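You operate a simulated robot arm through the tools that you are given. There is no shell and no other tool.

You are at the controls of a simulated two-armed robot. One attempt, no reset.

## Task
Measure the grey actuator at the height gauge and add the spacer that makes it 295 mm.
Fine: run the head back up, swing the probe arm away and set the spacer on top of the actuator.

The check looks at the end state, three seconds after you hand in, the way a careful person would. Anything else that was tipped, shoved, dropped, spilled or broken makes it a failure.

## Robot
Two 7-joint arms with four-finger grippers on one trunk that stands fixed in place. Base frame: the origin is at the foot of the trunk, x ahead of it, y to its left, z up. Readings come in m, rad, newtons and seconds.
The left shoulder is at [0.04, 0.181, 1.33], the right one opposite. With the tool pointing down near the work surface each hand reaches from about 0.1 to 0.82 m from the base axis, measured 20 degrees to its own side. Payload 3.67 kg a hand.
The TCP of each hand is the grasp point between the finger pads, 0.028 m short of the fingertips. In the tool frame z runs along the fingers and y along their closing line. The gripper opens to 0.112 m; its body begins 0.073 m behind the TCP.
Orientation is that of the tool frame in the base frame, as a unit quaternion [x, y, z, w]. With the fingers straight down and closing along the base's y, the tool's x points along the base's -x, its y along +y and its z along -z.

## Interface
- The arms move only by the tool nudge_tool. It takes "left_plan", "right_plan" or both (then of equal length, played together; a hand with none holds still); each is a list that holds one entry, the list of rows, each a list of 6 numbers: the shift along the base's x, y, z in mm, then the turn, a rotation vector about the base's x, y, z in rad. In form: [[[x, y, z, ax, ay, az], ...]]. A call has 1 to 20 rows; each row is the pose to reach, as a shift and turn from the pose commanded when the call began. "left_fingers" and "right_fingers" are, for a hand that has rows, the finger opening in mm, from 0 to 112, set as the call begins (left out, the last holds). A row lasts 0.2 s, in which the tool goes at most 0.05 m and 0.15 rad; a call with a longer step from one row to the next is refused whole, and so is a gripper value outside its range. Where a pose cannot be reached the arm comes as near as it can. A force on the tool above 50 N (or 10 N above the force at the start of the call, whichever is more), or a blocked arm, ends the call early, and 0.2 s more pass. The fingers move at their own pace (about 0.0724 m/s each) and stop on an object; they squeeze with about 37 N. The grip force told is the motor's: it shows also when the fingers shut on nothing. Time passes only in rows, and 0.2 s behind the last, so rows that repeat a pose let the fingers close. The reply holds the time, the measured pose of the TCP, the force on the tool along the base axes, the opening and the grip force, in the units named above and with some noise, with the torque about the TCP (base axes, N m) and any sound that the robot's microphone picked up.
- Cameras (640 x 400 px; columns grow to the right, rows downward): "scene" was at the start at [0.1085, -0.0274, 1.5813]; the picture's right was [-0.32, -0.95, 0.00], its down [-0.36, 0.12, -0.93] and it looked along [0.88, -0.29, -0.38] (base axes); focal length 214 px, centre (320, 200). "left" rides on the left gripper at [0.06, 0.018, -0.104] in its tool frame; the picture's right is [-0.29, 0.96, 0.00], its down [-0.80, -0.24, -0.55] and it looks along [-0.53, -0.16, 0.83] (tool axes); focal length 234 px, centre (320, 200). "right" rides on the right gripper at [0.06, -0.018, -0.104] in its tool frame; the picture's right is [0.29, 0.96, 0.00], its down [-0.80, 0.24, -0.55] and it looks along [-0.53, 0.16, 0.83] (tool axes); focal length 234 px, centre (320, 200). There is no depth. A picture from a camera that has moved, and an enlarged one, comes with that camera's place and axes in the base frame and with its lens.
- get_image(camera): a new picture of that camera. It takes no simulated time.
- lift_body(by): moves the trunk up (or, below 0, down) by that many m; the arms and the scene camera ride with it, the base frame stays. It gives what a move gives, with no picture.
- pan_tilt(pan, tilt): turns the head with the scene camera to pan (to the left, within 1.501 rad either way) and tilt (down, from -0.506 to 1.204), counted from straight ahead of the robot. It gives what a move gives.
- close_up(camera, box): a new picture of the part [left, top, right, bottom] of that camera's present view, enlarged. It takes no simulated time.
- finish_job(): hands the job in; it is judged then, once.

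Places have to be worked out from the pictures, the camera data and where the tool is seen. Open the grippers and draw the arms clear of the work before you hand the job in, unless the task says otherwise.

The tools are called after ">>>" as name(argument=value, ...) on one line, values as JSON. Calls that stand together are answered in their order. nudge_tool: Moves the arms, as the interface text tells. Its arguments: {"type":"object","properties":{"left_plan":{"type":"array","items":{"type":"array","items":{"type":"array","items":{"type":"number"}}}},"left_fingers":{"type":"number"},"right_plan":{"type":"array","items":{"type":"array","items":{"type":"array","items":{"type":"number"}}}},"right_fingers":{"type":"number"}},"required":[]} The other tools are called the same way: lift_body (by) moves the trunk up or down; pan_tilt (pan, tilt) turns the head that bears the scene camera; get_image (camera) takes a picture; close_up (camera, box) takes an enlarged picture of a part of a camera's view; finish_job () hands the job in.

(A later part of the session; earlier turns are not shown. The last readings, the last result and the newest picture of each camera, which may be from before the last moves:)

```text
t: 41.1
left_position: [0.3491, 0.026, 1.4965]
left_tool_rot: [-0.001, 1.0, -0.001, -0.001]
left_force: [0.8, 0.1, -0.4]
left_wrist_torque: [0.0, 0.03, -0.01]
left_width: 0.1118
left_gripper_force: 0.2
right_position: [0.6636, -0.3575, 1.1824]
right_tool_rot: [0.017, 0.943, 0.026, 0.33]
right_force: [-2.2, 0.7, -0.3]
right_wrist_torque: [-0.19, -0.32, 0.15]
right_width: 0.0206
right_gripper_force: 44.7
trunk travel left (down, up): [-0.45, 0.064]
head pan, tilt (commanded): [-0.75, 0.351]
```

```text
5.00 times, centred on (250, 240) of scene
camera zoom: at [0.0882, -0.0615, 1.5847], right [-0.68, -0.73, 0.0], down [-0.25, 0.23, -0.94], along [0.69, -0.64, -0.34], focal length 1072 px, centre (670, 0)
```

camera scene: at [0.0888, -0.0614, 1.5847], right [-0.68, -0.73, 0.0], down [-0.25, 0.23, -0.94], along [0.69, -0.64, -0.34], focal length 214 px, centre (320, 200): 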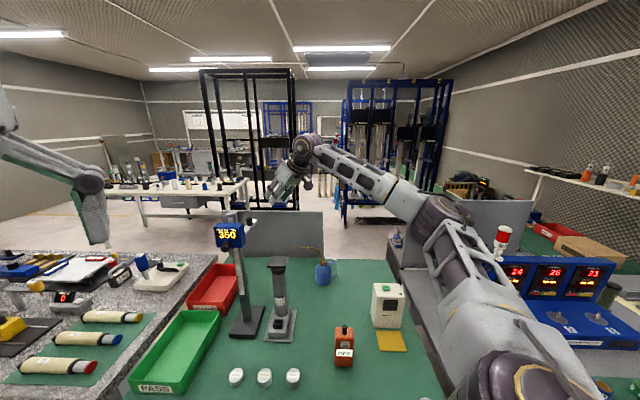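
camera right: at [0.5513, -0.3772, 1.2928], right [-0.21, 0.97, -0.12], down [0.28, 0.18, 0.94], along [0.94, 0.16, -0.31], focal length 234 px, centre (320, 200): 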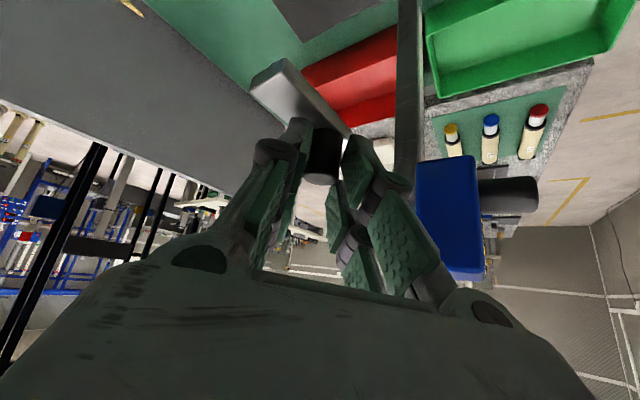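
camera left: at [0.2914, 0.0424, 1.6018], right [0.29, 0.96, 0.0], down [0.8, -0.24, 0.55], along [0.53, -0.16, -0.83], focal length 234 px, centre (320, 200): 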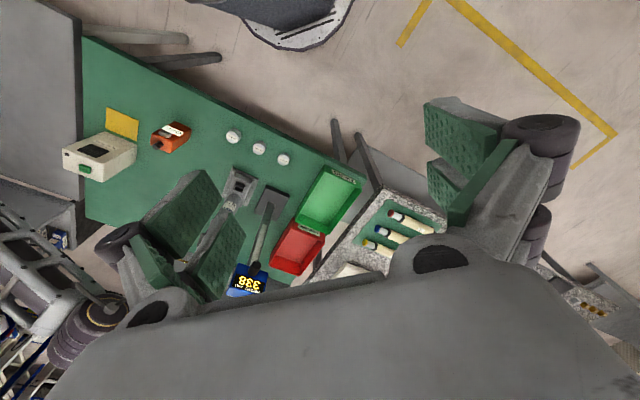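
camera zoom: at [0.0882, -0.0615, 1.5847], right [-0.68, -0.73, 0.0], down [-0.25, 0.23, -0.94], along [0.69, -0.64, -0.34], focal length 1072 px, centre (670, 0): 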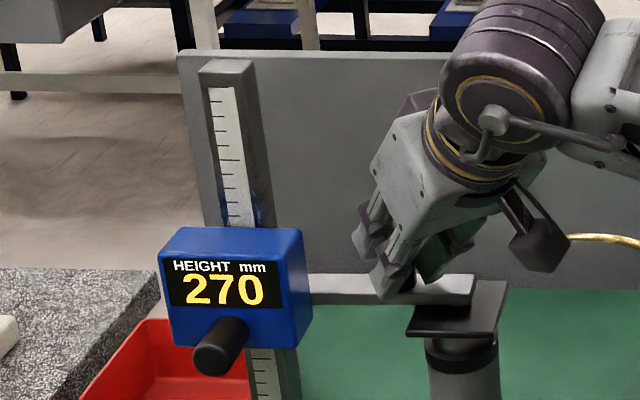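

270 with no clear contact force yet. Another 1 mm down to see whether the reading stops.

>>> nudge_tool(right_plan=[[[0, 0, -0.5, 0, 0, 0], [0, 0, -1, 0, 0, 0], [0, 0, -1, 0, 0, 0]]])

>>> close_up(camera="scene", box=[190, 200, 310, 280])

>>> close_up(camera="scene", box=[255, 230, 305, 270])

```text
t: 41.9
left_position: [0.3502, 0.027, 1.4979]
left_tool_rot: [-0.002, 1.0, -0.001, -0.001]
left_force: [-0.6, 0.2, 0.2]
left_wrist_torque: [0.0, 0.01, 0.01]
left_width: 0.1119
left_gripper_force: 0.0
right_position: [0.6606, -0.3573, 1.1822]
right_tool_rot: [0.017, 0.943, 0.025, 0.331]
right_force: [0.0, 2.3, 2.9]
right_wrist_torque: [-0.09, 1.02, 0.11]
right_width: 0.0209
right_gripper_force: 45.3
trunk travel left (down, up): [-0.45, 0.064]
head pan, tilt (commanded): [-0.75, 0.351]
```

```text
5.00 times, centred on (250, 240) of scene
camera zoom: at [0.0884, -0.061, 1.5848], right [-0.68, -0.73, 0.0], down [-0.25, 0.23, -0.94], along [0.69, -0.64, -0.34], focal length 1072 px, centre (670, 0)
```

zoom: 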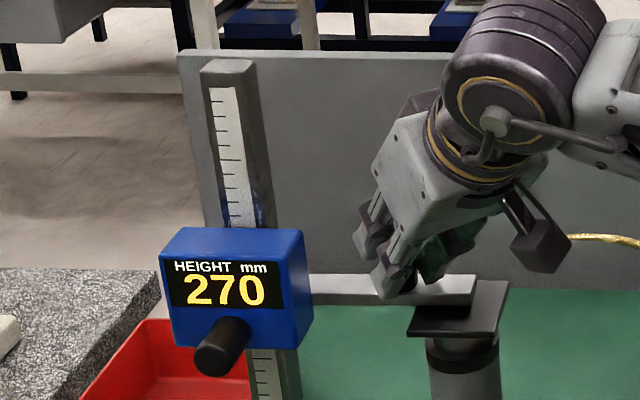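

```text
10.00 times, centred on (280, 250) of scene
camera zoom: at [0.0884, -0.061, 1.5848], right [-0.68, -0.73, 0.0], down [-0.25, 0.23, -0.94], along [0.69, -0.64, -0.34], focal length 2145 px, centre (720, -300)
```

zoom: 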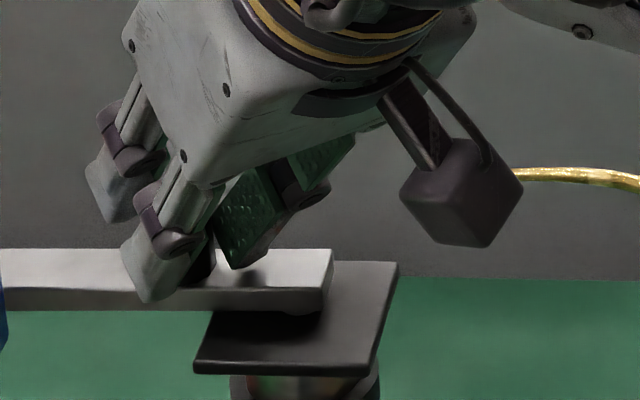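

The reading held at 270 and the wrist torque jumped (−0.3 → +1.0 N·m), a sign of contact. One more gentle 1 mm to confirm it stays.

>>> nudge_tool(right_plan=[[[0, 0, -0.5, 0, 0, 0], [0, 0, -1, 0, 0, 0], [0, 0, -1, 0, 0, 0]]])

>>> close_up(camera="scene", box=[190, 200, 310, 280])

```text
t: 42.7
left_position: [0.3496, 0.0263, 1.4964]
left_tool_rot: [-0.001, 1.0, -0.001, -0.001]
left_force: [-0.1, 0.4, -0.1]
left_wrist_torque: [0.0, 0.0, 0.0]
left_width: 0.1119
left_gripper_force: 0.1
right_position: [0.6627, -0.3569, 1.1837]
right_tool_rot: [0.017, 0.943, 0.027, 0.33]
right_force: [1.5, 1.1, 8.5]
right_wrist_torque: [-0.15, 0.4, 0.05]
right_width: 0.0206
right_gripper_force: 45.0
trunk travel left (down, up): [-0.45, 0.064]
head pan, tilt (commanded): [-0.75, 0.351]
```

```text
5.00 times, centred on (250, 240) of scene
camera zoom: at [0.0881, -0.0607, 1.5848], right [-0.68, -0.73, 0.0], down [-0.25, 0.23, -0.94], along [0.69, -0.64, -0.34], focal length 1072 px, centre (670, 0)
```

zoom: 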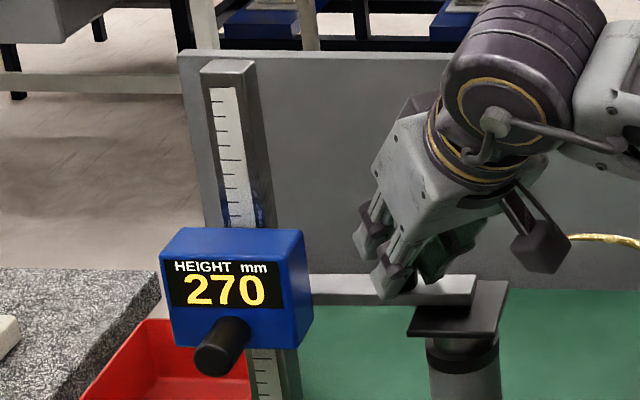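

Contact is confirmed at 270 mm (8.5 N, reading steady), so the 25 mm spacer is needed. I run the head back up ~81 mm with the peg still gripped.

>>> nudge_tool(right_plan=[[[0, 0, 3, 0, 0, 0], [0, 0, 8, 0, 0, 0], [0, 0, 14, 0, 0, 0], [0, 0, 20, 0, 0, 0], [0, 0, 26, 0, 0, 0], [0, 0, 32, 0, 0, 0], [0, 0, 38, 0, 0, 0], [0, 0, 44, 0, 0, 0], [0, 0, 50, 0, 0, 0], [0, 0, 56, 0, 0, 0], [0, 0, 62, 0, 0, 0], [0, 0, 68, 0, 0, 0], [0, 0, 74, 0, 0, 0], [0, 0, 79, 0, 0, 0], [0, 0, 82, 0, 0, 0]]])

>>> close_up(camera="scene", box=[190, 160, 350, 280])

```text
t: 45.9
left_position: [0.3506, 0.0263, 1.4961]
left_tool_rot: [-0.002, 1.0, -0.001, -0.001]
left_force: [-0.6, -0.1, -0.2]
left_wrist_torque: [0.0, 0.01, 0.0]
left_width: 0.1122
left_gripper_force: 0.0
right_position: [0.6633, -0.3577, 1.2625]
right_tool_rot: [0.018, 0.943, 0.026, 0.331]
right_force: [-1.2, 0.3, -4.9]
right_wrist_torque: [-0.25, 0.39, 0.02]
right_width: 0.0209
right_gripper_force: 44.8
trunk travel left (down, up): [-0.45, 0.064]
head pan, tilt (commanded): [-0.75, 0.351]
```

```text
3.33 times, centred on (270, 220) of scene
camera zoom: at [0.0894, -0.0618, 1.5847], right [-0.68, -0.73, 0.0], down [-0.25, 0.23, -0.94], along [0.69, -0.64, -0.34], focal length 715 px, centre (487, 133)
```

zoom: 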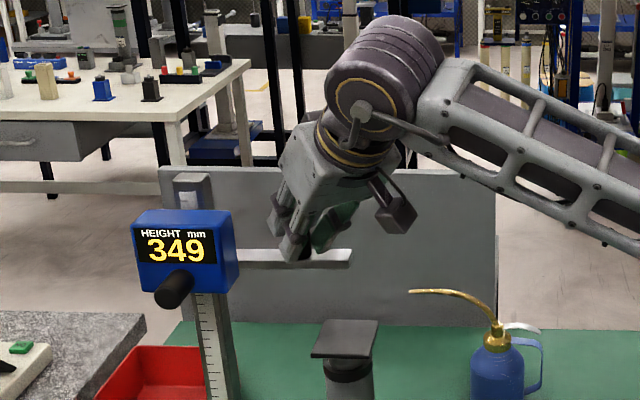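

Head is back at 349. I swing the arm back along the reverse arc with the peg still gripped.

>>> nudge_tool(right_plan=[[[4, -3, 0, 0, 0, 0], [8.5, -6, 0, 0, 0, 0], [13, -8.5, 0, 0, 0, 0], [17, -10.8, 0, 0, 0, 0], [22, -13.2, 0, 0, 0, 0], [27, -15.5, 0, 0, 0, 0], [32, -17.4, 0, 0, 0, 0], [37.4, -19.3, 0, 0, 0, 0], [43, -20.2, 0, 0, 0, 0], [49, -21, 0, 0, 0, 0], [55.7, -21.5, 0, 0, 0, 0]]])

>>> close_up(camera="scene", box=[190, 160, 350, 280])

```text
t: 48.3
left_position: [0.3495, 0.0269, 1.4959]
left_tool_rot: [-0.001, 1.0, -0.001, -0.001]
left_force: [1.1, 0.3, -0.7]
left_wrist_torque: [0.01, 0.0, -0.02]
left_width: 0.1121
left_gripper_force: 0.0
right_position: [0.7183, -0.3809, 1.2629]
right_tool_rot: [0.018, 0.943, 0.026, 0.33]
right_force: [-3.8, -3.0, -0.6]
right_wrist_torque: [-0.14, 0.15, 0.11]
right_width: 0.0207
right_gripper_force: 45.2
trunk travel left (down, up): [-0.45, 0.064]
head pan, tilt (commanded): [-0.75, 0.351]
```

```text
3.33 times, centred on (270, 220) of scene
camera zoom: at [0.0889, -0.0618, 1.5847], right [-0.68, -0.73, 0.0], down [-0.25, 0.23, -0.94], along [0.69, -0.64, -0.34], focal length 715 px, centre (487, 133)
```

zoom: 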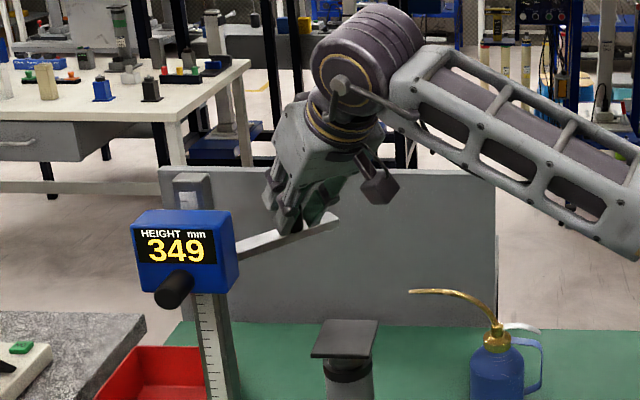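

Forces are small (−3.8, −3.0 N). I continue the swing back.

>>> nudge_tool(right_plan=[[[5, -0.3, 0, 0, 0, 0], [10, -0.4, 0, 0, 0, 0], [15, 0, 0, 0, 0, 0], [20, 0.6, 0, 0, 0, 0], [25, 1.6, 0, 0, 0, 0], [30, 3, 0, 0, 0, 0], [35, 4.8, 0, 0, 0, 0], [40, 6.8, 0, 0, 0, 0]]])

>>> close_up(camera="scene", box=[190, 160, 350, 280])

>>> get_image(camera="right")

```text
t: 50.1
left_position: [0.3485, 0.0257, 1.4969]
left_tool_rot: [0.0, 1.0, -0.001, -0.001]
left_force: [-0.3, -0.2, -1.0]
left_wrist_torque: [0.0, -0.03, 0.02]
left_width: 0.1119
left_gripper_force: 0.0
right_position: [0.7581, -0.3718, 1.2642]
right_tool_rot: [0.017, 0.943, 0.027, 0.33]
right_force: [-5.0, 3.6, -2.7]
right_wrist_torque: [-0.18, 0.77, 0.2]
right_width: 0.0207
right_gripper_force: 44.8
trunk travel left (down, up): [-0.45, 0.064]
head pan, tilt (commanded): [-0.75, 0.351]
```

```text
3.33 times, centred on (270, 220) of scene
camera zoom: at [0.0884, -0.0607, 1.5848], right [-0.68, -0.73, 0.0], down [-0.25, 0.23, -0.94], along [0.69, -0.64, -0.34], focal length 715 px, centre (487, 133)
```

zoom: 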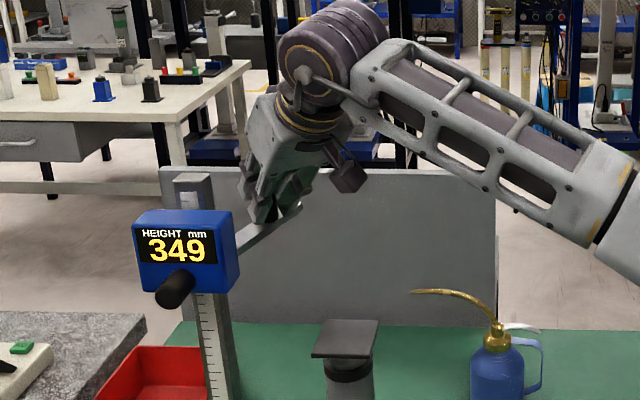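

```text
taken
camera right: at [0.6463, -0.3901, 1.3062], right [-0.21, 0.97, -0.12], down [0.28, 0.18, 0.94], along [0.94, 0.16, -0.31], focal length 234 px, centre (320, 200)
```

right: 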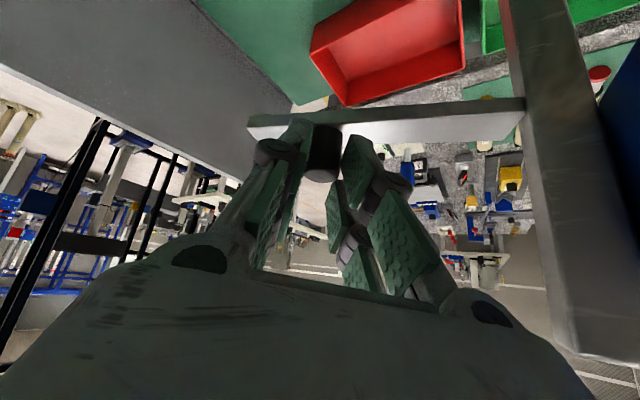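

The hand looks clear of the post by a good margin, so I go on a little further with the grip, easing inward.

>>> nudge_tool(right_plan=[[[3, 2.5, 0, 0, 0, 0], [6, 3.6, 0, 0, 0, 0], [9, 4.8, 0, 0, 0, 0], [12, 6, 0, 0, 0, 0]]])

>>> get_image(camera="right")

>>> close_up(camera="scene", box=[205, 150, 305, 240])

```text
t: 51.1
left_position: [0.348, 0.0283, 1.4977]
left_tool_rot: [-0.001, 1.0, -0.002, 0.0]
left_force: [-0.5, -0.5, -0.1]
left_wrist_torque: [0.01, -0.03, -0.01]
left_width: 0.112
left_gripper_force: 0.2
right_position: [0.7689, -0.3648, 1.2645]
right_tool_rot: [0.017, 0.943, 0.026, 0.33]
right_force: [-14.2, 6.7, -3.1]
right_wrist_torque: [-0.11, 0.82, 0.53]
right_width: 0.0204
right_gripper_force: 45.5
trunk travel left (down, up): [-0.45, 0.064]
head pan, tilt (commanded): [-0.75, 0.351]
```

```text
taken
camera right: at [0.6561, -0.3833, 1.307], right [-0.21, 0.97, -0.12], down [0.28, 0.18, 0.94], along [0.94, 0.17, -0.31], focal length 234 px, centre (320, 200)
```

right: 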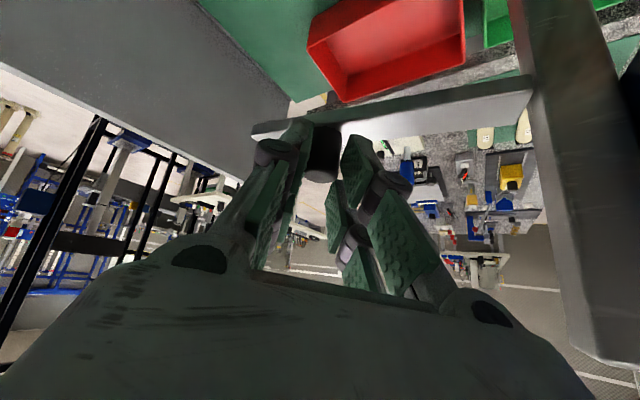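

```text
4.44 times, centred on (255, 195) of scene
camera zoom: at [0.0865, -0.0598, 1.5849], right [-0.68, -0.73, 0.0], down [-0.25, 0.23, -0.94], along [0.69, -0.64, -0.34], focal length 953 px, centre (609, 222)
```

zoom: 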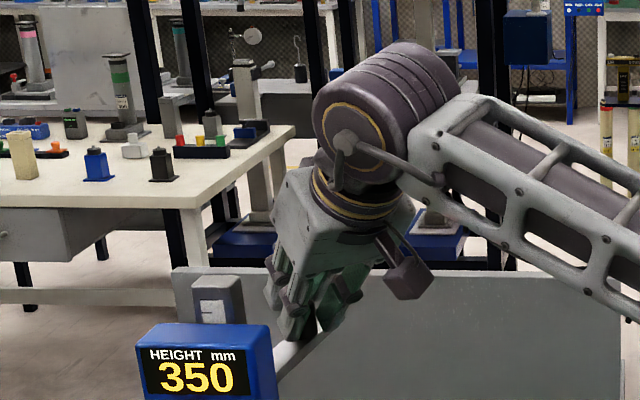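

The arm is at about −65° and resistance is rising (14 N), so I stop here, open the fingers and raise the hand clear of the peg.

>>> nudge_tool(right_plan=[[[-2, 1, 0, 0, 0, 0], [-2, 1, 0, 0, 0, 0], [-2, 0, 0, 0, 0, 0]]], right_fingers=46)

>>> nudge_tool(right_plan=[[[0, 0, 10, 0, 0, 0], [0, 0, 22, 0, 0, 0], [0, 0, 36, 0, 0, 0], [-5, -5, 52, 0, 0, 0], [-15, -15, 68, 0, 0, 0]]])

>>> close_up(camera="scene", box=[190, 160, 350, 280])

>>> get_image(camera="right")

```text
t: 51.9
left_position: [0.3502, 0.0266, 1.496]
left_tool_rot: [-0.002, 1.0, -0.001, -0.001]
left_force: [0.1, -0.4, -0.2]
left_wrist_torque: [0.02, -0.01, -0.01]
left_width: 0.1123
left_gripper_force: 0.1
right_position: [0.7683, -0.3651, 1.262]
right_tool_rot: [0.016, 0.943, 0.026, 0.33]
right_force: [-0.5, -0.5, -0.2]
right_wrist_torque: [-0.02, -0.01, 0.01]
right_width: 0.0459
right_gripper_force: 0.0
trunk travel left (down, up): [-0.45, 0.064]
head pan, tilt (commanded): [-0.75, 0.351]
```

```text
t: 53.1
left_position: [0.3487, 0.0272, 1.4966]
left_tool_rot: [-0.001, 1.0, -0.002, -0.001]
left_force: [-0.3, 0.5, 0.0]
left_wrist_torque: [0.01, 0.0, -0.03]
left_width: 0.1118
left_gripper_force: 0.0
right_position: [0.7522, -0.3817, 1.3314]
right_tool_rot: [0.018, 0.943, 0.027, 0.33]
right_force: [0.3, -0.3, -0.5]
right_wrist_torque: [-0.02, -0.03, 0.0]
right_width: 0.0462
right_gripper_force: 0.0
trunk travel left (down, up): [-0.45, 0.064]
head pan, tilt (commanded): [-0.75, 0.351]
```

```text
3.33 times, centred on (270, 220) of scene
camera zoom: at [0.0877, -0.062, 1.5848], right [-0.68, -0.73, 0.0], down [-0.25, 0.23, -0.94], along [0.69, -0.64, -0.34], focal length 715 px, centre (487, 133)
```

zoom: 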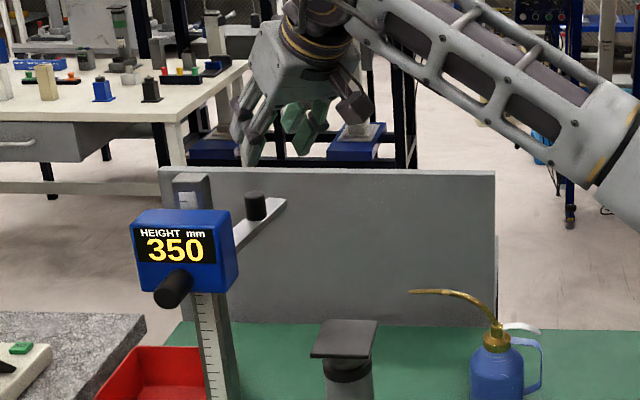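

```text
taken
camera right: at [0.6403, -0.4008, 1.3743], right [-0.21, 0.97, -0.12], down [0.28, 0.18, 0.94], along [0.94, 0.16, -0.31], focal length 234 px, centre (320, 200)
```

right: 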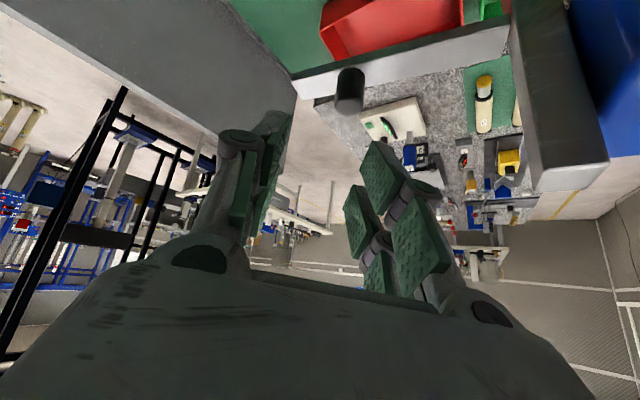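

Head reads 350 and stays; the arm is swung nearly back to its parked place, clear of the actuator. Now I lift the right hand, bring it back over the table and turn it to point straight down.

>>> nudge_tool(right_plan=[[[-10, -5, 20, 0, 0, 0], [-20, -10, 45, 0, 0, 0], [-30, -10, 70, 0, 0, 0], [-60, -10, 90, -0.005, 0.067, 0.004], [-95, -5, 95, -0.011, 0.135, 0.007], [-130, 0, 95, -0.017, 0.202, 0.011], [-160, 10, 90, -0.022, 0.269, 0.015], [-190, 25, 80, -0.0275, 0.336, 0.018], [-210, 40, 60, -0.033, 0.404, 0.022], [-225, 60, 35, -0.0385, 0.471, 0.026], [-235, 80, 5, -0.044, 0.538, 0.029], [-245, 100, -30, -0.0495, 0.606, 0.033], [-250, 120, -65, -0.055, 0.673, 0.037], [-252, 140, -100, -0.055, 0.673, 0.037], [-252, 150, -140, -0.055, 0.673, 0.037]]], right_fingers=70)

>>> get_image(camera="right")

>>> get_image(camera="scene")

```text
t: 56.3
left_position: [0.3494, 0.0254, 1.4967]
left_tool_rot: [0.0, 1.0, -0.001, -0.001]
left_force: [0.1, 0.9, 0.1]
left_wrist_torque: [0.03, 0.03, -0.01]
left_width: 0.1118
left_gripper_force: 0.0
right_position: [0.4997, -0.2319, 1.1926]
right_tool_rot: [-0.002, 1.0, -0.001, 0.001]
right_force: [0.0, -0.6, 0.4]
right_wrist_torque: [0.02, 0.03, 0.01]
right_width: 0.07
right_gripper_force: 0.0
trunk travel left (down, up): [-0.45, 0.064]
head pan, tilt (commanded): [-0.75, 0.351]
```

```text
taken
camera right: at [0.4412, -0.2496, 1.2957], right [-0.29, 0.96, 0.0], down [0.8, 0.24, 0.55], along [0.53, 0.16, -0.83], focal length 234 px, centre (320, 200)
```

right: 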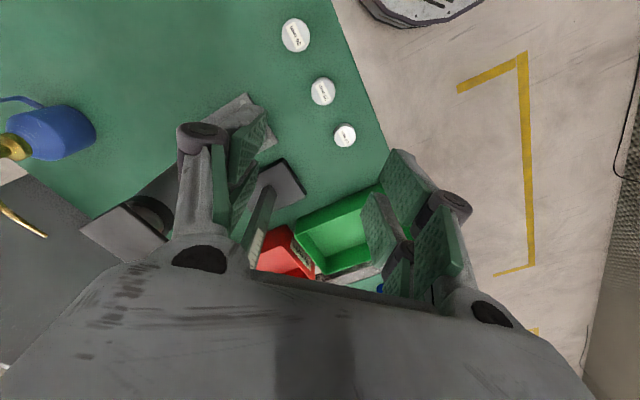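

```text
taken
camera scene: at [0.0891, -0.0619, 1.5846], right [-0.68, -0.73, 0.0], down [-0.25, 0.23, -0.94], along [0.69, -0.64, -0.34], focal length 214 px, centre (320, 200)
```

scene: 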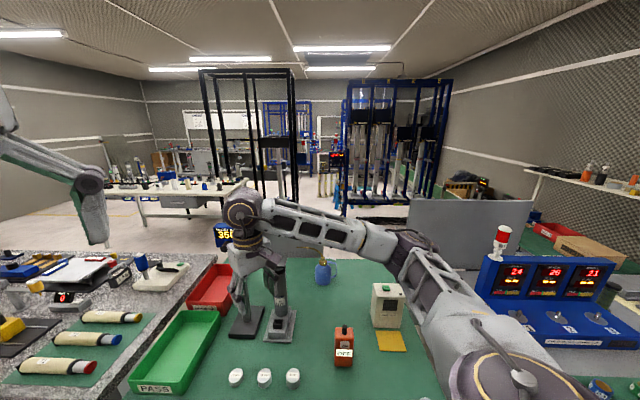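

The hand points down at (0.500, −0.232, 1.193). I zoom on the spacers to confirm labels and positions.

>>> close_up(camera="right", box=[260, 5, 390, 160])

>>> close_up(camera="right", box=[300, 70, 345, 110])

```text
2.58 times, centred on (325, 82) of right
camera zoom: at [0.4412, -0.2496, 1.2957], right [-0.29, 0.96, 0.0], down [0.8, 0.24, 0.55], along [0.53, 0.16, -0.83], focal length 604 px, centre (307, 503)
```

zoom: 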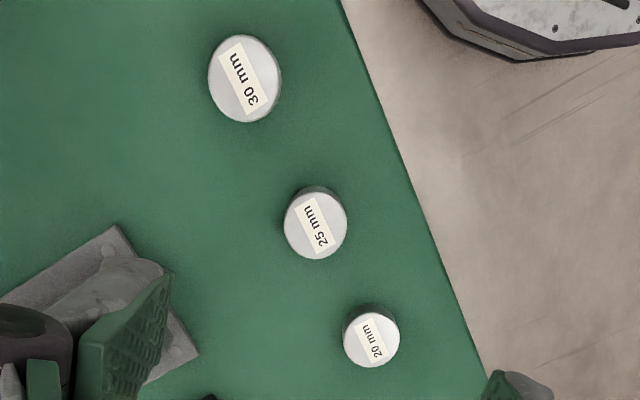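

```text
10.00 times, centred on (322, 90) of right
camera zoom: at [0.4412, -0.2496, 1.2957], right [-0.29, 0.96, 0.0], down [0.8, 0.24, 0.55], along [0.53, 0.16, -0.83], focal length 2342 px, centre (295, 1300)
```

zoom: 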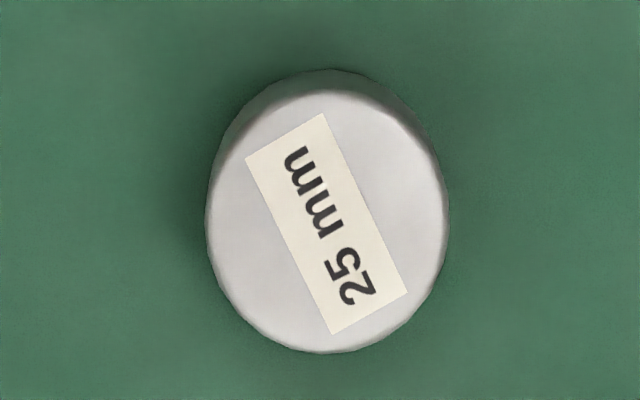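

Labels confirmed; the 25 mm spacer's centre is (0.503, −0.226). I descend over it with the fingers at 62 mm and a slight left yaw for room beside the neighbours, stopping above it first.

>>> nudge_tool(right_plan=[[[1, 2, -30, 0, 0, 0.03], [2, 4, -60, 0, 0, 0.06], [3, 6, -90, 0, 0, 0.09], [3.3, 5.9, -120, 0, 0, 0.12], [3.3, 5.9, -150, 0, 0, 0.15], [3.3, 5.9, -180, 0, 0, 0.15], [3.3, 5.9, -205, 0, 0, 0.15], [3.3, 5.9, -230, 0, 0, 0.15]]], right_fingers=62)

>>> get_image(camera="right")

```text
t: 58.1
left_position: [0.3491, 0.027, 1.4953]
left_tool_rot: [-0.001, 1.0, 0.0, 0.0]
left_force: [0.1, -0.3, 0.5]
left_wrist_torque: [0.01, 0.02, 0.01]
left_width: 0.1122
left_gripper_force: 0.1
right_position: [0.5042, -0.2258, 0.96]
right_tool_rot: [-0.076, 0.997, -0.001, 0.0]
right_force: [0.0, 0.1, -0.3]
right_wrist_torque: [0.03, 0.03, 0.02]
right_width: 0.0618
right_gripper_force: 0.1
trunk travel left (down, up): [-0.45, 0.064]
head pan, tilt (commanded): [-0.75, 0.351]
```

```text
taken
camera right: at [0.4472, -0.2535, 1.0637], right [-0.43, 0.9, 0.0], down [0.75, 0.36, 0.55], along [0.5, 0.24, -0.83], focal length 234 px, centre (320, 200)
```

right: 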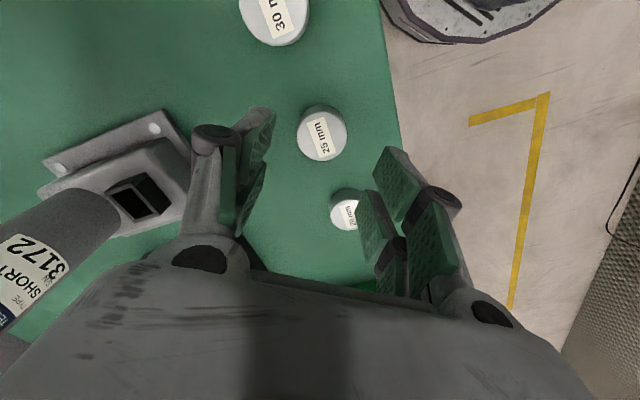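

>>> close_up(camera="right", box=[280, 95, 360, 165])

```text
5.71 times, centred on (320, 130) of right
camera zoom: at [0.4472, -0.2535, 1.0637], right [-0.43, 0.9, 0.0], down [0.75, 0.36, 0.55], along [0.5, 0.24, -0.83], focal length 1338 px, centre (320, 600)
```

zoom: 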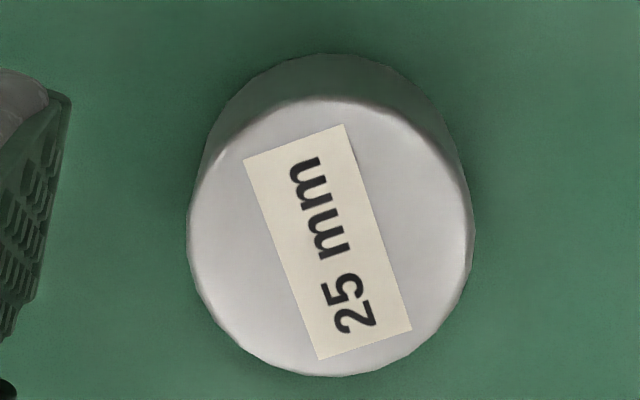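

The spacer is centred within 2 mm under the hand. I go down to z≈0.888 slowly.

>>> nudge_tool(right_plan=[[[-1, 0, -15, 0, 0, 0], [-1, 0, -30, 0, 0, 0], [-1, 0, -45, 0, 0, 0], [-1, 0, -57, 0, 0, 0], [-1, 0, -65, 0, 0, 0], [-1, 0, -71, 0, 0, 0]]])

>>> get_image(camera="right")

>>> get_image(camera="left")

```text
t: 59.5
left_position: [0.3501, 0.0264, 1.4964]
left_tool_rot: [-0.001, 1.0, -0.001, 0.0]
left_force: [0.2, 1.1, -0.3]
left_wrist_torque: [0.01, 0.01, 0.02]
left_width: 0.1122
left_gripper_force: 0.1
right_position: [0.5047, -0.2257, 0.8894]
right_tool_rot: [-0.077, 0.997, -0.001, 0.0]
right_force: [0.0, 0.0, 0.0]
right_wrist_torque: [0.0, 0.02, -0.01]
right_width: 0.0621
right_gripper_force: 0.2
trunk travel left (down, up): [-0.45, 0.064]
head pan, tilt (commanded): [-0.75, 0.351]
```

```text
taken
camera right: at [0.447, -0.2518, 0.9933], right [-0.43, 0.9, 0.0], down [0.75, 0.36, 0.55], along [0.5, 0.24, -0.83], focal length 234 px, centre (320, 200)
```

right: 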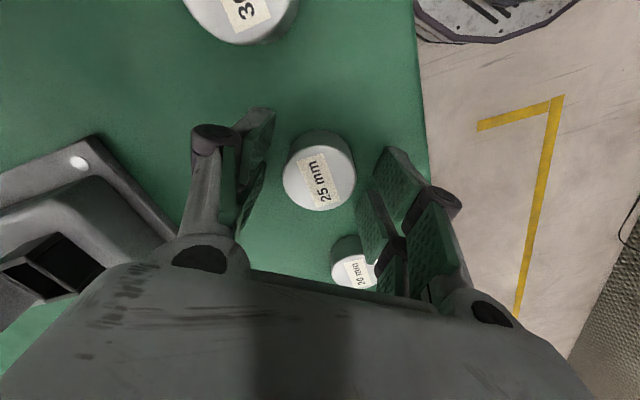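

```text
taken
camera left: at [0.2903, 0.043, 1.602], right [0.29, 0.96, 0.0], down [0.8, -0.24, 0.55], along [0.53, -0.16, -0.83], focal length 234 px, centre (320, 200)
```

left: 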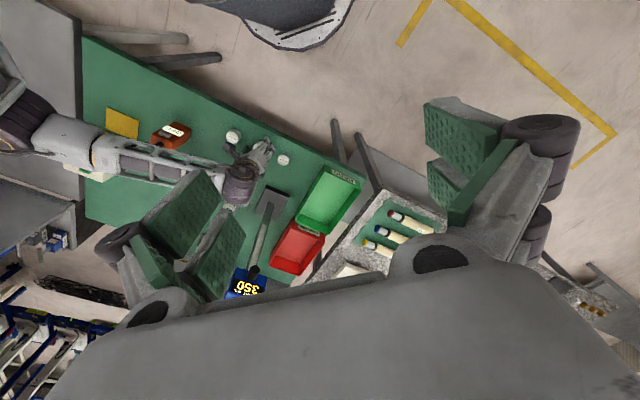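

The spacer stands between the pads. I shift 3 mm back in x for centring and close on it.

>>> nudge_tool(right_plan=[[[-3, -0.5, 0, 0, 0, 0], [-3, -0.5, -1, 0, 0, 0]]])

>>> nudge_tool(right_plan=[[[0, 0, 0, 0, 0, 0], [0, 0, 0, 0, 0, 0], [0, 0, 0, 0, 0, 0], [0, 0, 0, 0, 0, 0]]], right_fingers=25)

>>> get_image(camera="right")

```text
t: 60.1
left_position: [0.3497, 0.0274, 1.498]
left_tool_rot: [0.0, 1.0, -0.002, -0.002]
left_force: [0.7, -0.2, 0.1]
left_wrist_torque: [-0.01, 0.0, 0.03]
left_width: 0.1122
left_gripper_force: 0.0
right_position: [0.5006, -0.2261, 0.8884]
right_tool_rot: [-0.076, 0.997, -0.001, 0.0]
right_force: [0.3, 0.5, -0.2]
right_wrist_torque: [0.01, -0.02, 0.02]
right_width: 0.0621
right_gripper_force: 0.1
trunk travel left (down, up): [-0.45, 0.064]
head pan, tilt (commanded): [-0.75, 0.351]
```

```text
t: 61.1
left_position: [0.3497, 0.0263, 1.4974]
left_tool_rot: [-0.001, 1.0, 0.0, -0.002]
left_force: [0.2, -1.0, 0.5]
left_wrist_torque: [0.01, 0.01, 0.0]
left_width: 0.112
left_gripper_force: 0.1
right_position: [0.5014, -0.227, 0.8883]
right_tool_rot: [-0.076, 0.997, -0.001, 0.0]
right_force: [-0.4, 0.5, -0.4]
right_wrist_torque: [-0.02, 0.0, -0.03]
right_width: 0.037
right_gripper_force: 37.1
trunk travel left (down, up): [-0.45, 0.064]
head pan, tilt (commanded): [-0.75, 0.351]
```

```text
taken
camera right: at [0.4444, -0.253, 0.9918], right [-0.43, 0.9, 0.0], down [0.75, 0.36, 0.55], along [0.5, 0.24, -0.83], focal length 234 px, centre (320, 200)
```

right: 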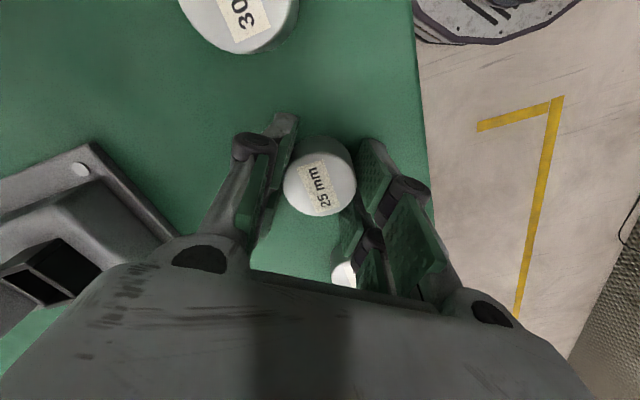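

Held (37 mm width, 37 N). I lift it straight up and verify that it comes along.

>>> nudge_tool(right_plan=[[[0, 0, 5, 0, 0, 0], [0, 0, 15, 0, 0, 0], [0, 0, 30, 0, 0, 0], [0, 0, 50, 0, 0, 0], [0, 0, 75, 0, 0, 0], [0, 0, 105, 0, 0, 0], [0, 0, 135, 0, 0, 0], [0, 0, 165, 0, 0, 0], [0, 0, 195, 0, 0, 0], [0, 0, 225, 0, 0, 0], [0, 0, 255, 0, 0, 0], [0, 0, 285, 0, 0, 0], [0, 0, 315, 0, 0, 0], [0, 0, 345, 0, 0, 0], [0, 0, 370, 0, 0, 0]]])

>>> get_image(camera="right")

```text
t: 64.3
left_position: [0.3502, 0.0269, 1.4968]
left_tool_rot: [-0.001, 1.0, -0.001, -0.001]
left_force: [0.7, 0.0, 0.3]
left_wrist_torque: [-0.05, 0.0, 0.03]
left_width: 0.1122
left_gripper_force: 0.0
right_position: [0.5008, -0.2256, 1.258]
right_tool_rot: [-0.077, 0.997, 0.0, 0.0]
right_force: [0.3, 0.3, -0.5]
right_wrist_torque: [-0.03, 0.0, 0.0]
right_width: 0.0365
right_gripper_force: 36.9
trunk travel left (down, up): [-0.45, 0.064]
head pan, tilt (commanded): [-0.75, 0.351]
```

```text
taken
camera right: at [0.4434, -0.2529, 1.3627], right [-0.43, 0.9, 0.0], down [0.75, 0.36, 0.55], along [0.5, 0.24, -0.83], focal length 234 px, centre (320, 200)
```

right: 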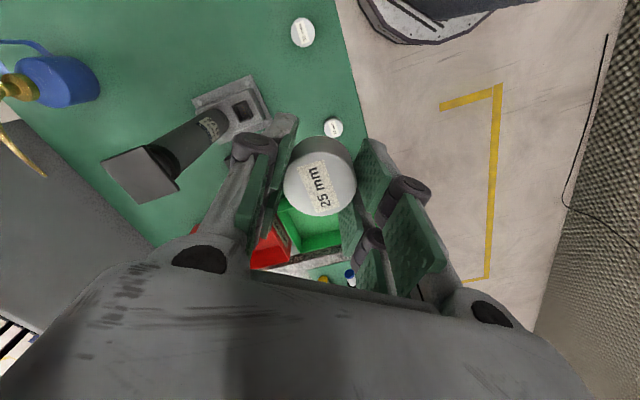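

The spacer is held level. The actuator's top plate is in view; I zoom to locate it better.

>>> close_up(camera="right", box=[95, 130, 200, 215])

```text
4.71 times, centred on (148, 172) of right
camera zoom: at [0.4434, -0.2529, 1.3627], right [-0.43, 0.9, 0.0], down [0.75, 0.36, 0.55], along [0.5, 0.24, -0.83], focal length 1102 px, centre (1132, 329)
```

zoom: 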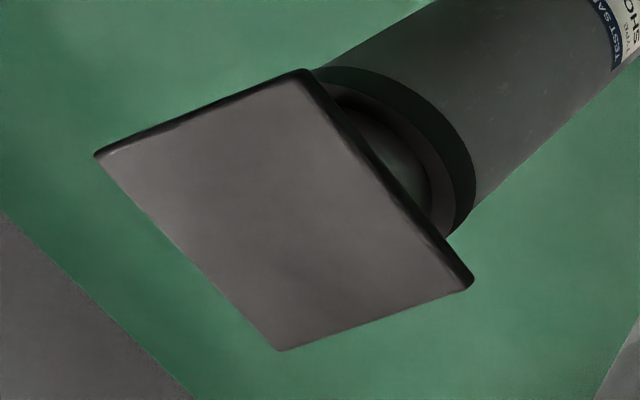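

Actuator top centre ≈ (0.647, −0.384); contact should come at TCP z ≈ 1.158. I carry the spacer at this height first in −y, then in +x to above the plate.

>>> nudge_tool(right_plan=[[[0, -20, 0, 0, 0, 0], [0, -50, 0, 0, 0, 0], [0, -80, 0, 0, 0, 0], [0, -110, 0, 0, 0, 0], [5, -140, 0, 0, 0, 0], [20, -155, 0, 0, 0, 0], [45, -158, 0, 0, 0, 0], [70, -158, 0, 0, 0, 0], [95, -158, 0, 0, 0, 0], [120, -158, 0, 0, 0, 0], [138, -158, 0, 0, 0, 0], [146, -158, 0, 0, 0, 0]]])

>>> get_image(camera="right")

>>> get_image(camera="scene")

```text
t: 66.9
left_position: [0.3505, 0.0265, 1.4966]
left_tool_rot: [-0.001, 1.0, -0.001, 0.0]
left_force: [0.5, -0.3, 0.3]
left_wrist_torque: [-0.01, 0.01, -0.01]
left_width: 0.112
left_gripper_force: 0.0
right_position: [0.6463, -0.3834, 1.2573]
right_tool_rot: [-0.076, 0.997, -0.001, 0.001]
right_force: [-0.1, -1.0, -0.9]
right_wrist_torque: [0.0, 0.01, 0.02]
right_width: 0.0367
right_gripper_force: 36.8
trunk travel left (down, up): [-0.45, 0.064]
head pan, tilt (commanded): [-0.75, 0.351]
```

```text
taken
camera right: at [0.5895, -0.4112, 1.3616], right [-0.43, 0.9, 0.0], down [0.75, 0.36, 0.55], along [0.5, 0.24, -0.83], focal length 234 px, centre (320, 200)
```

right: 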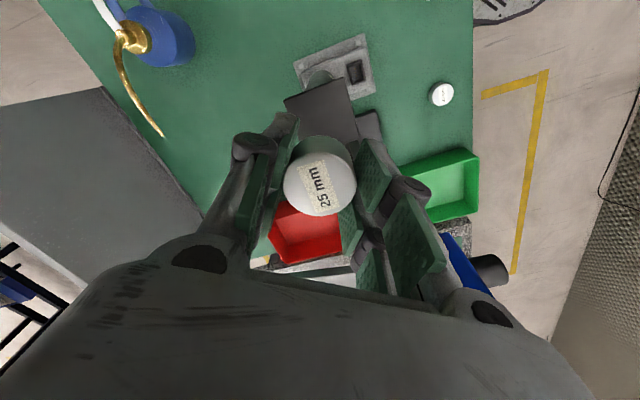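

```text
taken
camera scene: at [0.0889, -0.0616, 1.5847], right [-0.68, -0.73, 0.0], down [-0.25, 0.23, -0.94], along [0.69, -0.64, -0.34], focal length 214 px, centre (320, 200)
```

scene: 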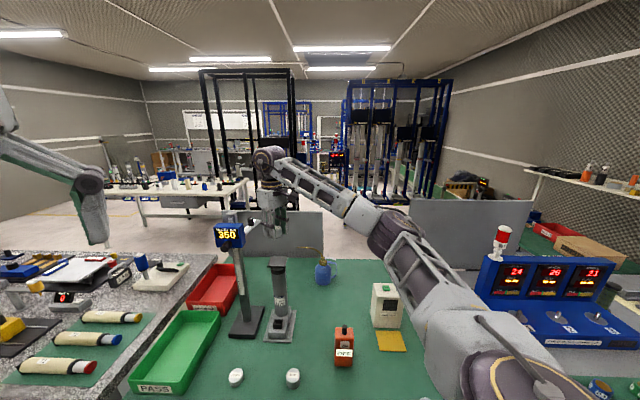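

The spacer hangs above the plate. I zoom to check alignment before lowering.

>>> close_up(camera="right", box=[260, 60, 390, 225])

>>> close_up(camera="scene", box=[205, 140, 325, 300])

```text
2.42 times, centred on (325, 142) of right
camera zoom: at [0.5895, -0.4112, 1.3616], right [-0.43, 0.9, 0.0], down [0.75, 0.36, 0.55], along [0.5, 0.24, -0.83], focal length 568 px, centre (308, 339)
```

zoom: 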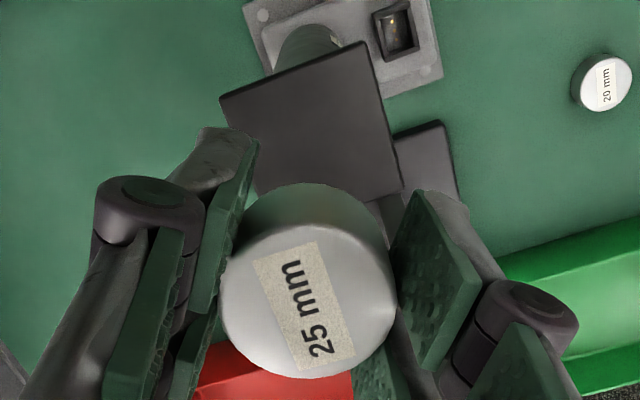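

```text
2.50 times, centred on (265, 220) of scene
camera zoom: at [0.0889, -0.0616, 1.5847], right [-0.68, -0.73, 0.0], down [-0.25, 0.23, -0.94], along [0.69, -0.64, -0.34], focal length 536 px, centre (458, 150)
```

zoom: 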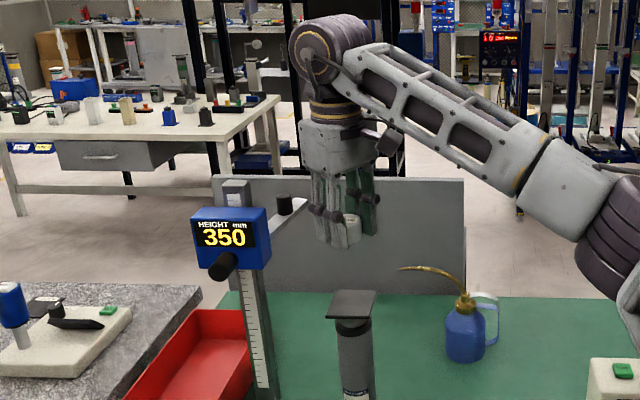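

The spacer's centre lies within 3 mm of the plate's centre. I shift 2 mm back and lower to about 5 mm above contact.

>>> nudge_tool(right_plan=[[[-1, 0, -12, 0, 0, 0], [-2, 0, -27, 0, 0, 0], [-2, 0, -42, 0, 0, 0], [-2, 0, -57, 0, 0, 0], [-2, 0, -72, 0, 0, 0], [-2, 0, -83, 0, 0, 0], [-2, 0, -90, 0, 0, 0], [-2, 0, -93, 0, 0, 0]]])

>>> close_up(camera="right", box=[250, 90, 400, 230])

>>> close_up(camera="scene", box=[230, 190, 330, 290])

```text
t: 68.7
left_position: [0.3499, 0.0262, 1.4969]
left_tool_rot: [-0.001, 1.0, -0.001, -0.001]
left_force: [0.1, -1.3, 0.4]
left_wrist_torque: [0.0, 0.0, -0.02]
left_width: 0.112
left_gripper_force: 0.1
right_position: [0.6436, -0.3841, 1.1656]
right_tool_rot: [-0.076, 0.997, -0.001, 0.0]
right_force: [-0.1, -0.6, -0.6]
right_wrist_torque: [0.01, 0.0, 0.0]
right_width: 0.0368
right_gripper_force: 36.8
trunk travel left (down, up): [-0.45, 0.064]
head pan, tilt (commanded): [-0.75, 0.351]
```

```text
2.86 times, centred on (325, 160) of right
camera zoom: at [0.5873, -0.4116, 1.2696], right [-0.43, 0.9, 0.0], down [0.75, 0.36, 0.55], along [0.5, 0.24, -0.83], focal length 669 px, centre (306, 314)
```

zoom: 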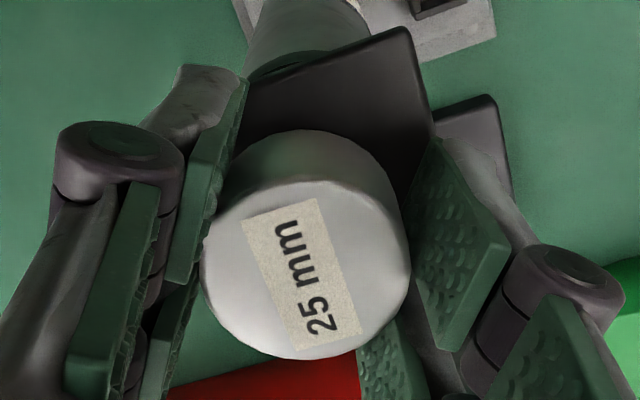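

```text
4.00 times, centred on (280, 240) of scene
camera zoom: at [0.0889, -0.0616, 1.5847], right [-0.68, -0.73, 0.0], down [-0.25, 0.23, -0.94], along [0.69, -0.64, -0.34], focal length 858 px, centre (480, 40)
```

zoom: 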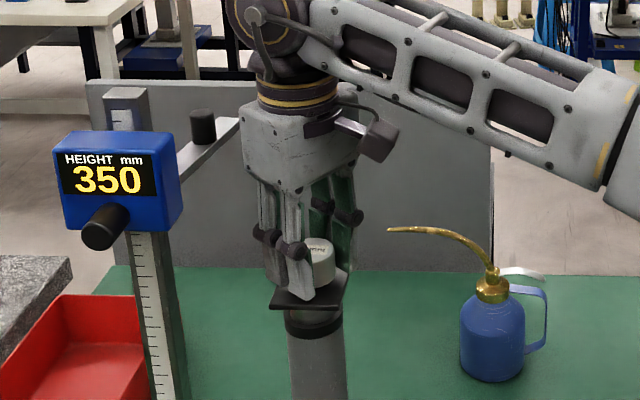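

Alignment is good: spacer centre (0.6465, −0.384). I lower in 1 mm steps towards contact.

>>> nudge_tool(right_plan=[[[0, 0, -1, 0, 0, 0], [0, 0, -2, 0, 0, 0], [0, 0, -3, 0, 0, 0], [0, 0, -4, 0, 0, 0], [0, 0, -5, 0, 0, 0], [0, 0, -6, 0, 0, 0]]])

>>> close_up(camera="scene", box=[255, 235, 310, 285])

```text
t: 70.1
left_position: [0.3496, 0.0273, 1.4969]
left_tool_rot: [-0.001, 1.0, -0.001, -0.001]
left_force: [0.5, 0.2, 0.0]
left_wrist_torque: [-0.01, 0.0, 0.03]
left_width: 0.1121
left_gripper_force: 0.1
right_position: [0.6457, -0.3843, 1.1595]
right_tool_rot: [-0.076, 0.997, 0.0, 0.0]
right_force: [0.0, 0.0, -0.6]
right_wrist_torque: [0.0, -0.03, 0.0]
right_width: 0.0362
right_gripper_force: 36.4
trunk travel left (down, up): [-0.45, 0.064]
head pan, tilt (commanded): [-0.75, 0.351]
```

```text
8.00 times, centred on (282, 260) of scene
camera zoom: at [0.0889, -0.0616, 1.5847], right [-0.68, -0.73, 0.0], down [-0.25, 0.23, -0.94], along [0.69, -0.64, -0.34], focal length 1716 px, centre (620, -280)
```

zoom: 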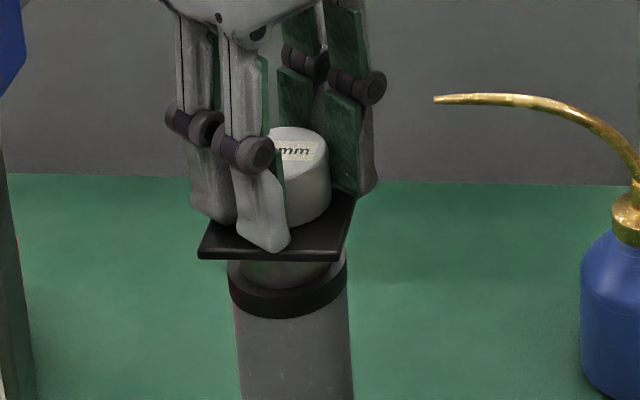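

No contact yet at z=1.1595. I continue by 2 mm more in half-millimetre steps.

>>> nudge_tool(right_plan=[[[0, 0, -0.5, 0, 0, 0], [0, 0, -1, 0, 0, 0], [0, 0, -1.5, 0, 0, 0], [0, 0, -2, 0, 0, 0]]])

>>> close_up(camera="scene", box=[255, 235, 310, 285])

```text
t: 71.1
left_position: [0.3506, 0.0277, 1.4977]
left_tool_rot: [-0.001, 1.0, -0.001, -0.001]
left_force: [-0.6, 0.2, 0.9]
left_wrist_torque: [0.03, 0.0, -0.01]
left_width: 0.1122
left_gripper_force: 0.0
right_position: [0.6443, -0.3839, 1.1586]
right_tool_rot: [-0.076, 0.997, -0.001, 0.002]
right_force: [-1.5, -0.7, 3.0]
right_wrist_torque: [0.02, 0.0, 0.02]
right_width: 0.0366
right_gripper_force: 37.2
trunk travel left (down, up): [-0.45, 0.064]
head pan, tilt (commanded): [-0.75, 0.351]
```

```text
8.00 times, centred on (282, 260) of scene
camera zoom: at [0.0883, -0.0614, 1.5848], right [-0.68, -0.73, 0.0], down [-0.25, 0.23, -0.94], along [0.69, -0.64, -0.34], focal length 1716 px, centre (620, -280)
```

zoom: 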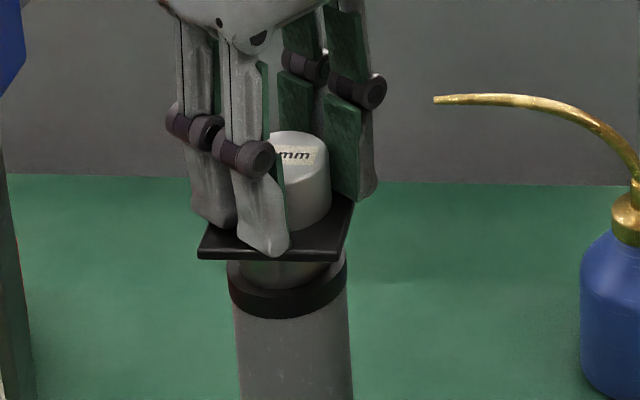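

Contact felt (3 N) at exactly the expected height. I open the fingers with the hand held still.

>>> nudge_tool(right_plan=[[[0, 0, 0.5, 0, 0, 0], [0, 0, 0.5, 0, 0, 0], [0, 0, 0.5, 0, 0, 0]]], right_fingers=62)

>>> close_up(camera="right", box=[250, 90, 400, 230])

>>> close_up(camera="scene", box=[255, 235, 310, 285])

```text
t: 71.9
left_position: [0.349, 0.0266, 1.4967]
left_tool_rot: [-0.001, 1.0, -0.001, -0.001]
left_force: [0.8, 0.3, -0.3]
left_wrist_torque: [-0.01, 0.01, -0.03]
left_width: 0.112
left_gripper_force: 0.0
right_position: [0.6452, -0.3851, 1.1565]
right_tool_rot: [-0.076, 0.997, -0.001, 0.0]
right_force: [0.1, -0.2, 0.5]
right_wrist_torque: [0.05, 0.02, 0.0]
right_width: 0.0619
right_gripper_force: 0.0
trunk travel left (down, up): [-0.45, 0.064]
head pan, tilt (commanded): [-0.75, 0.351]
```

```text
2.86 times, centred on (325, 160) of right
camera zoom: at [0.5879, -0.4112, 1.2614], right [-0.43, 0.9, 0.0], down [0.75, 0.36, 0.55], along [0.5, 0.24, -0.83], focal length 669 px, centre (306, 314)
```

zoom: 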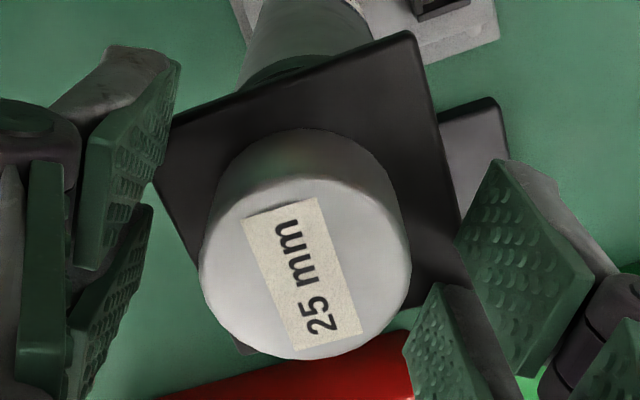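

```text
8.00 times, centred on (282, 260) of scene
camera zoom: at [0.0889, -0.0615, 1.5847], right [-0.68, -0.73, 0.0], down [-0.25, 0.23, -0.94], along [0.69, -0.64, -0.34], focal length 1716 px, centre (620, -280)
```

zoom: 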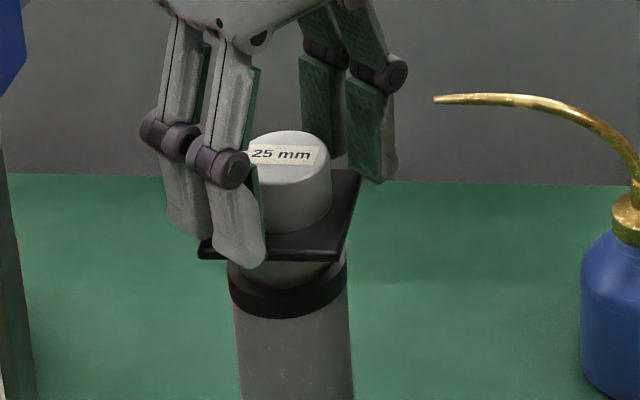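

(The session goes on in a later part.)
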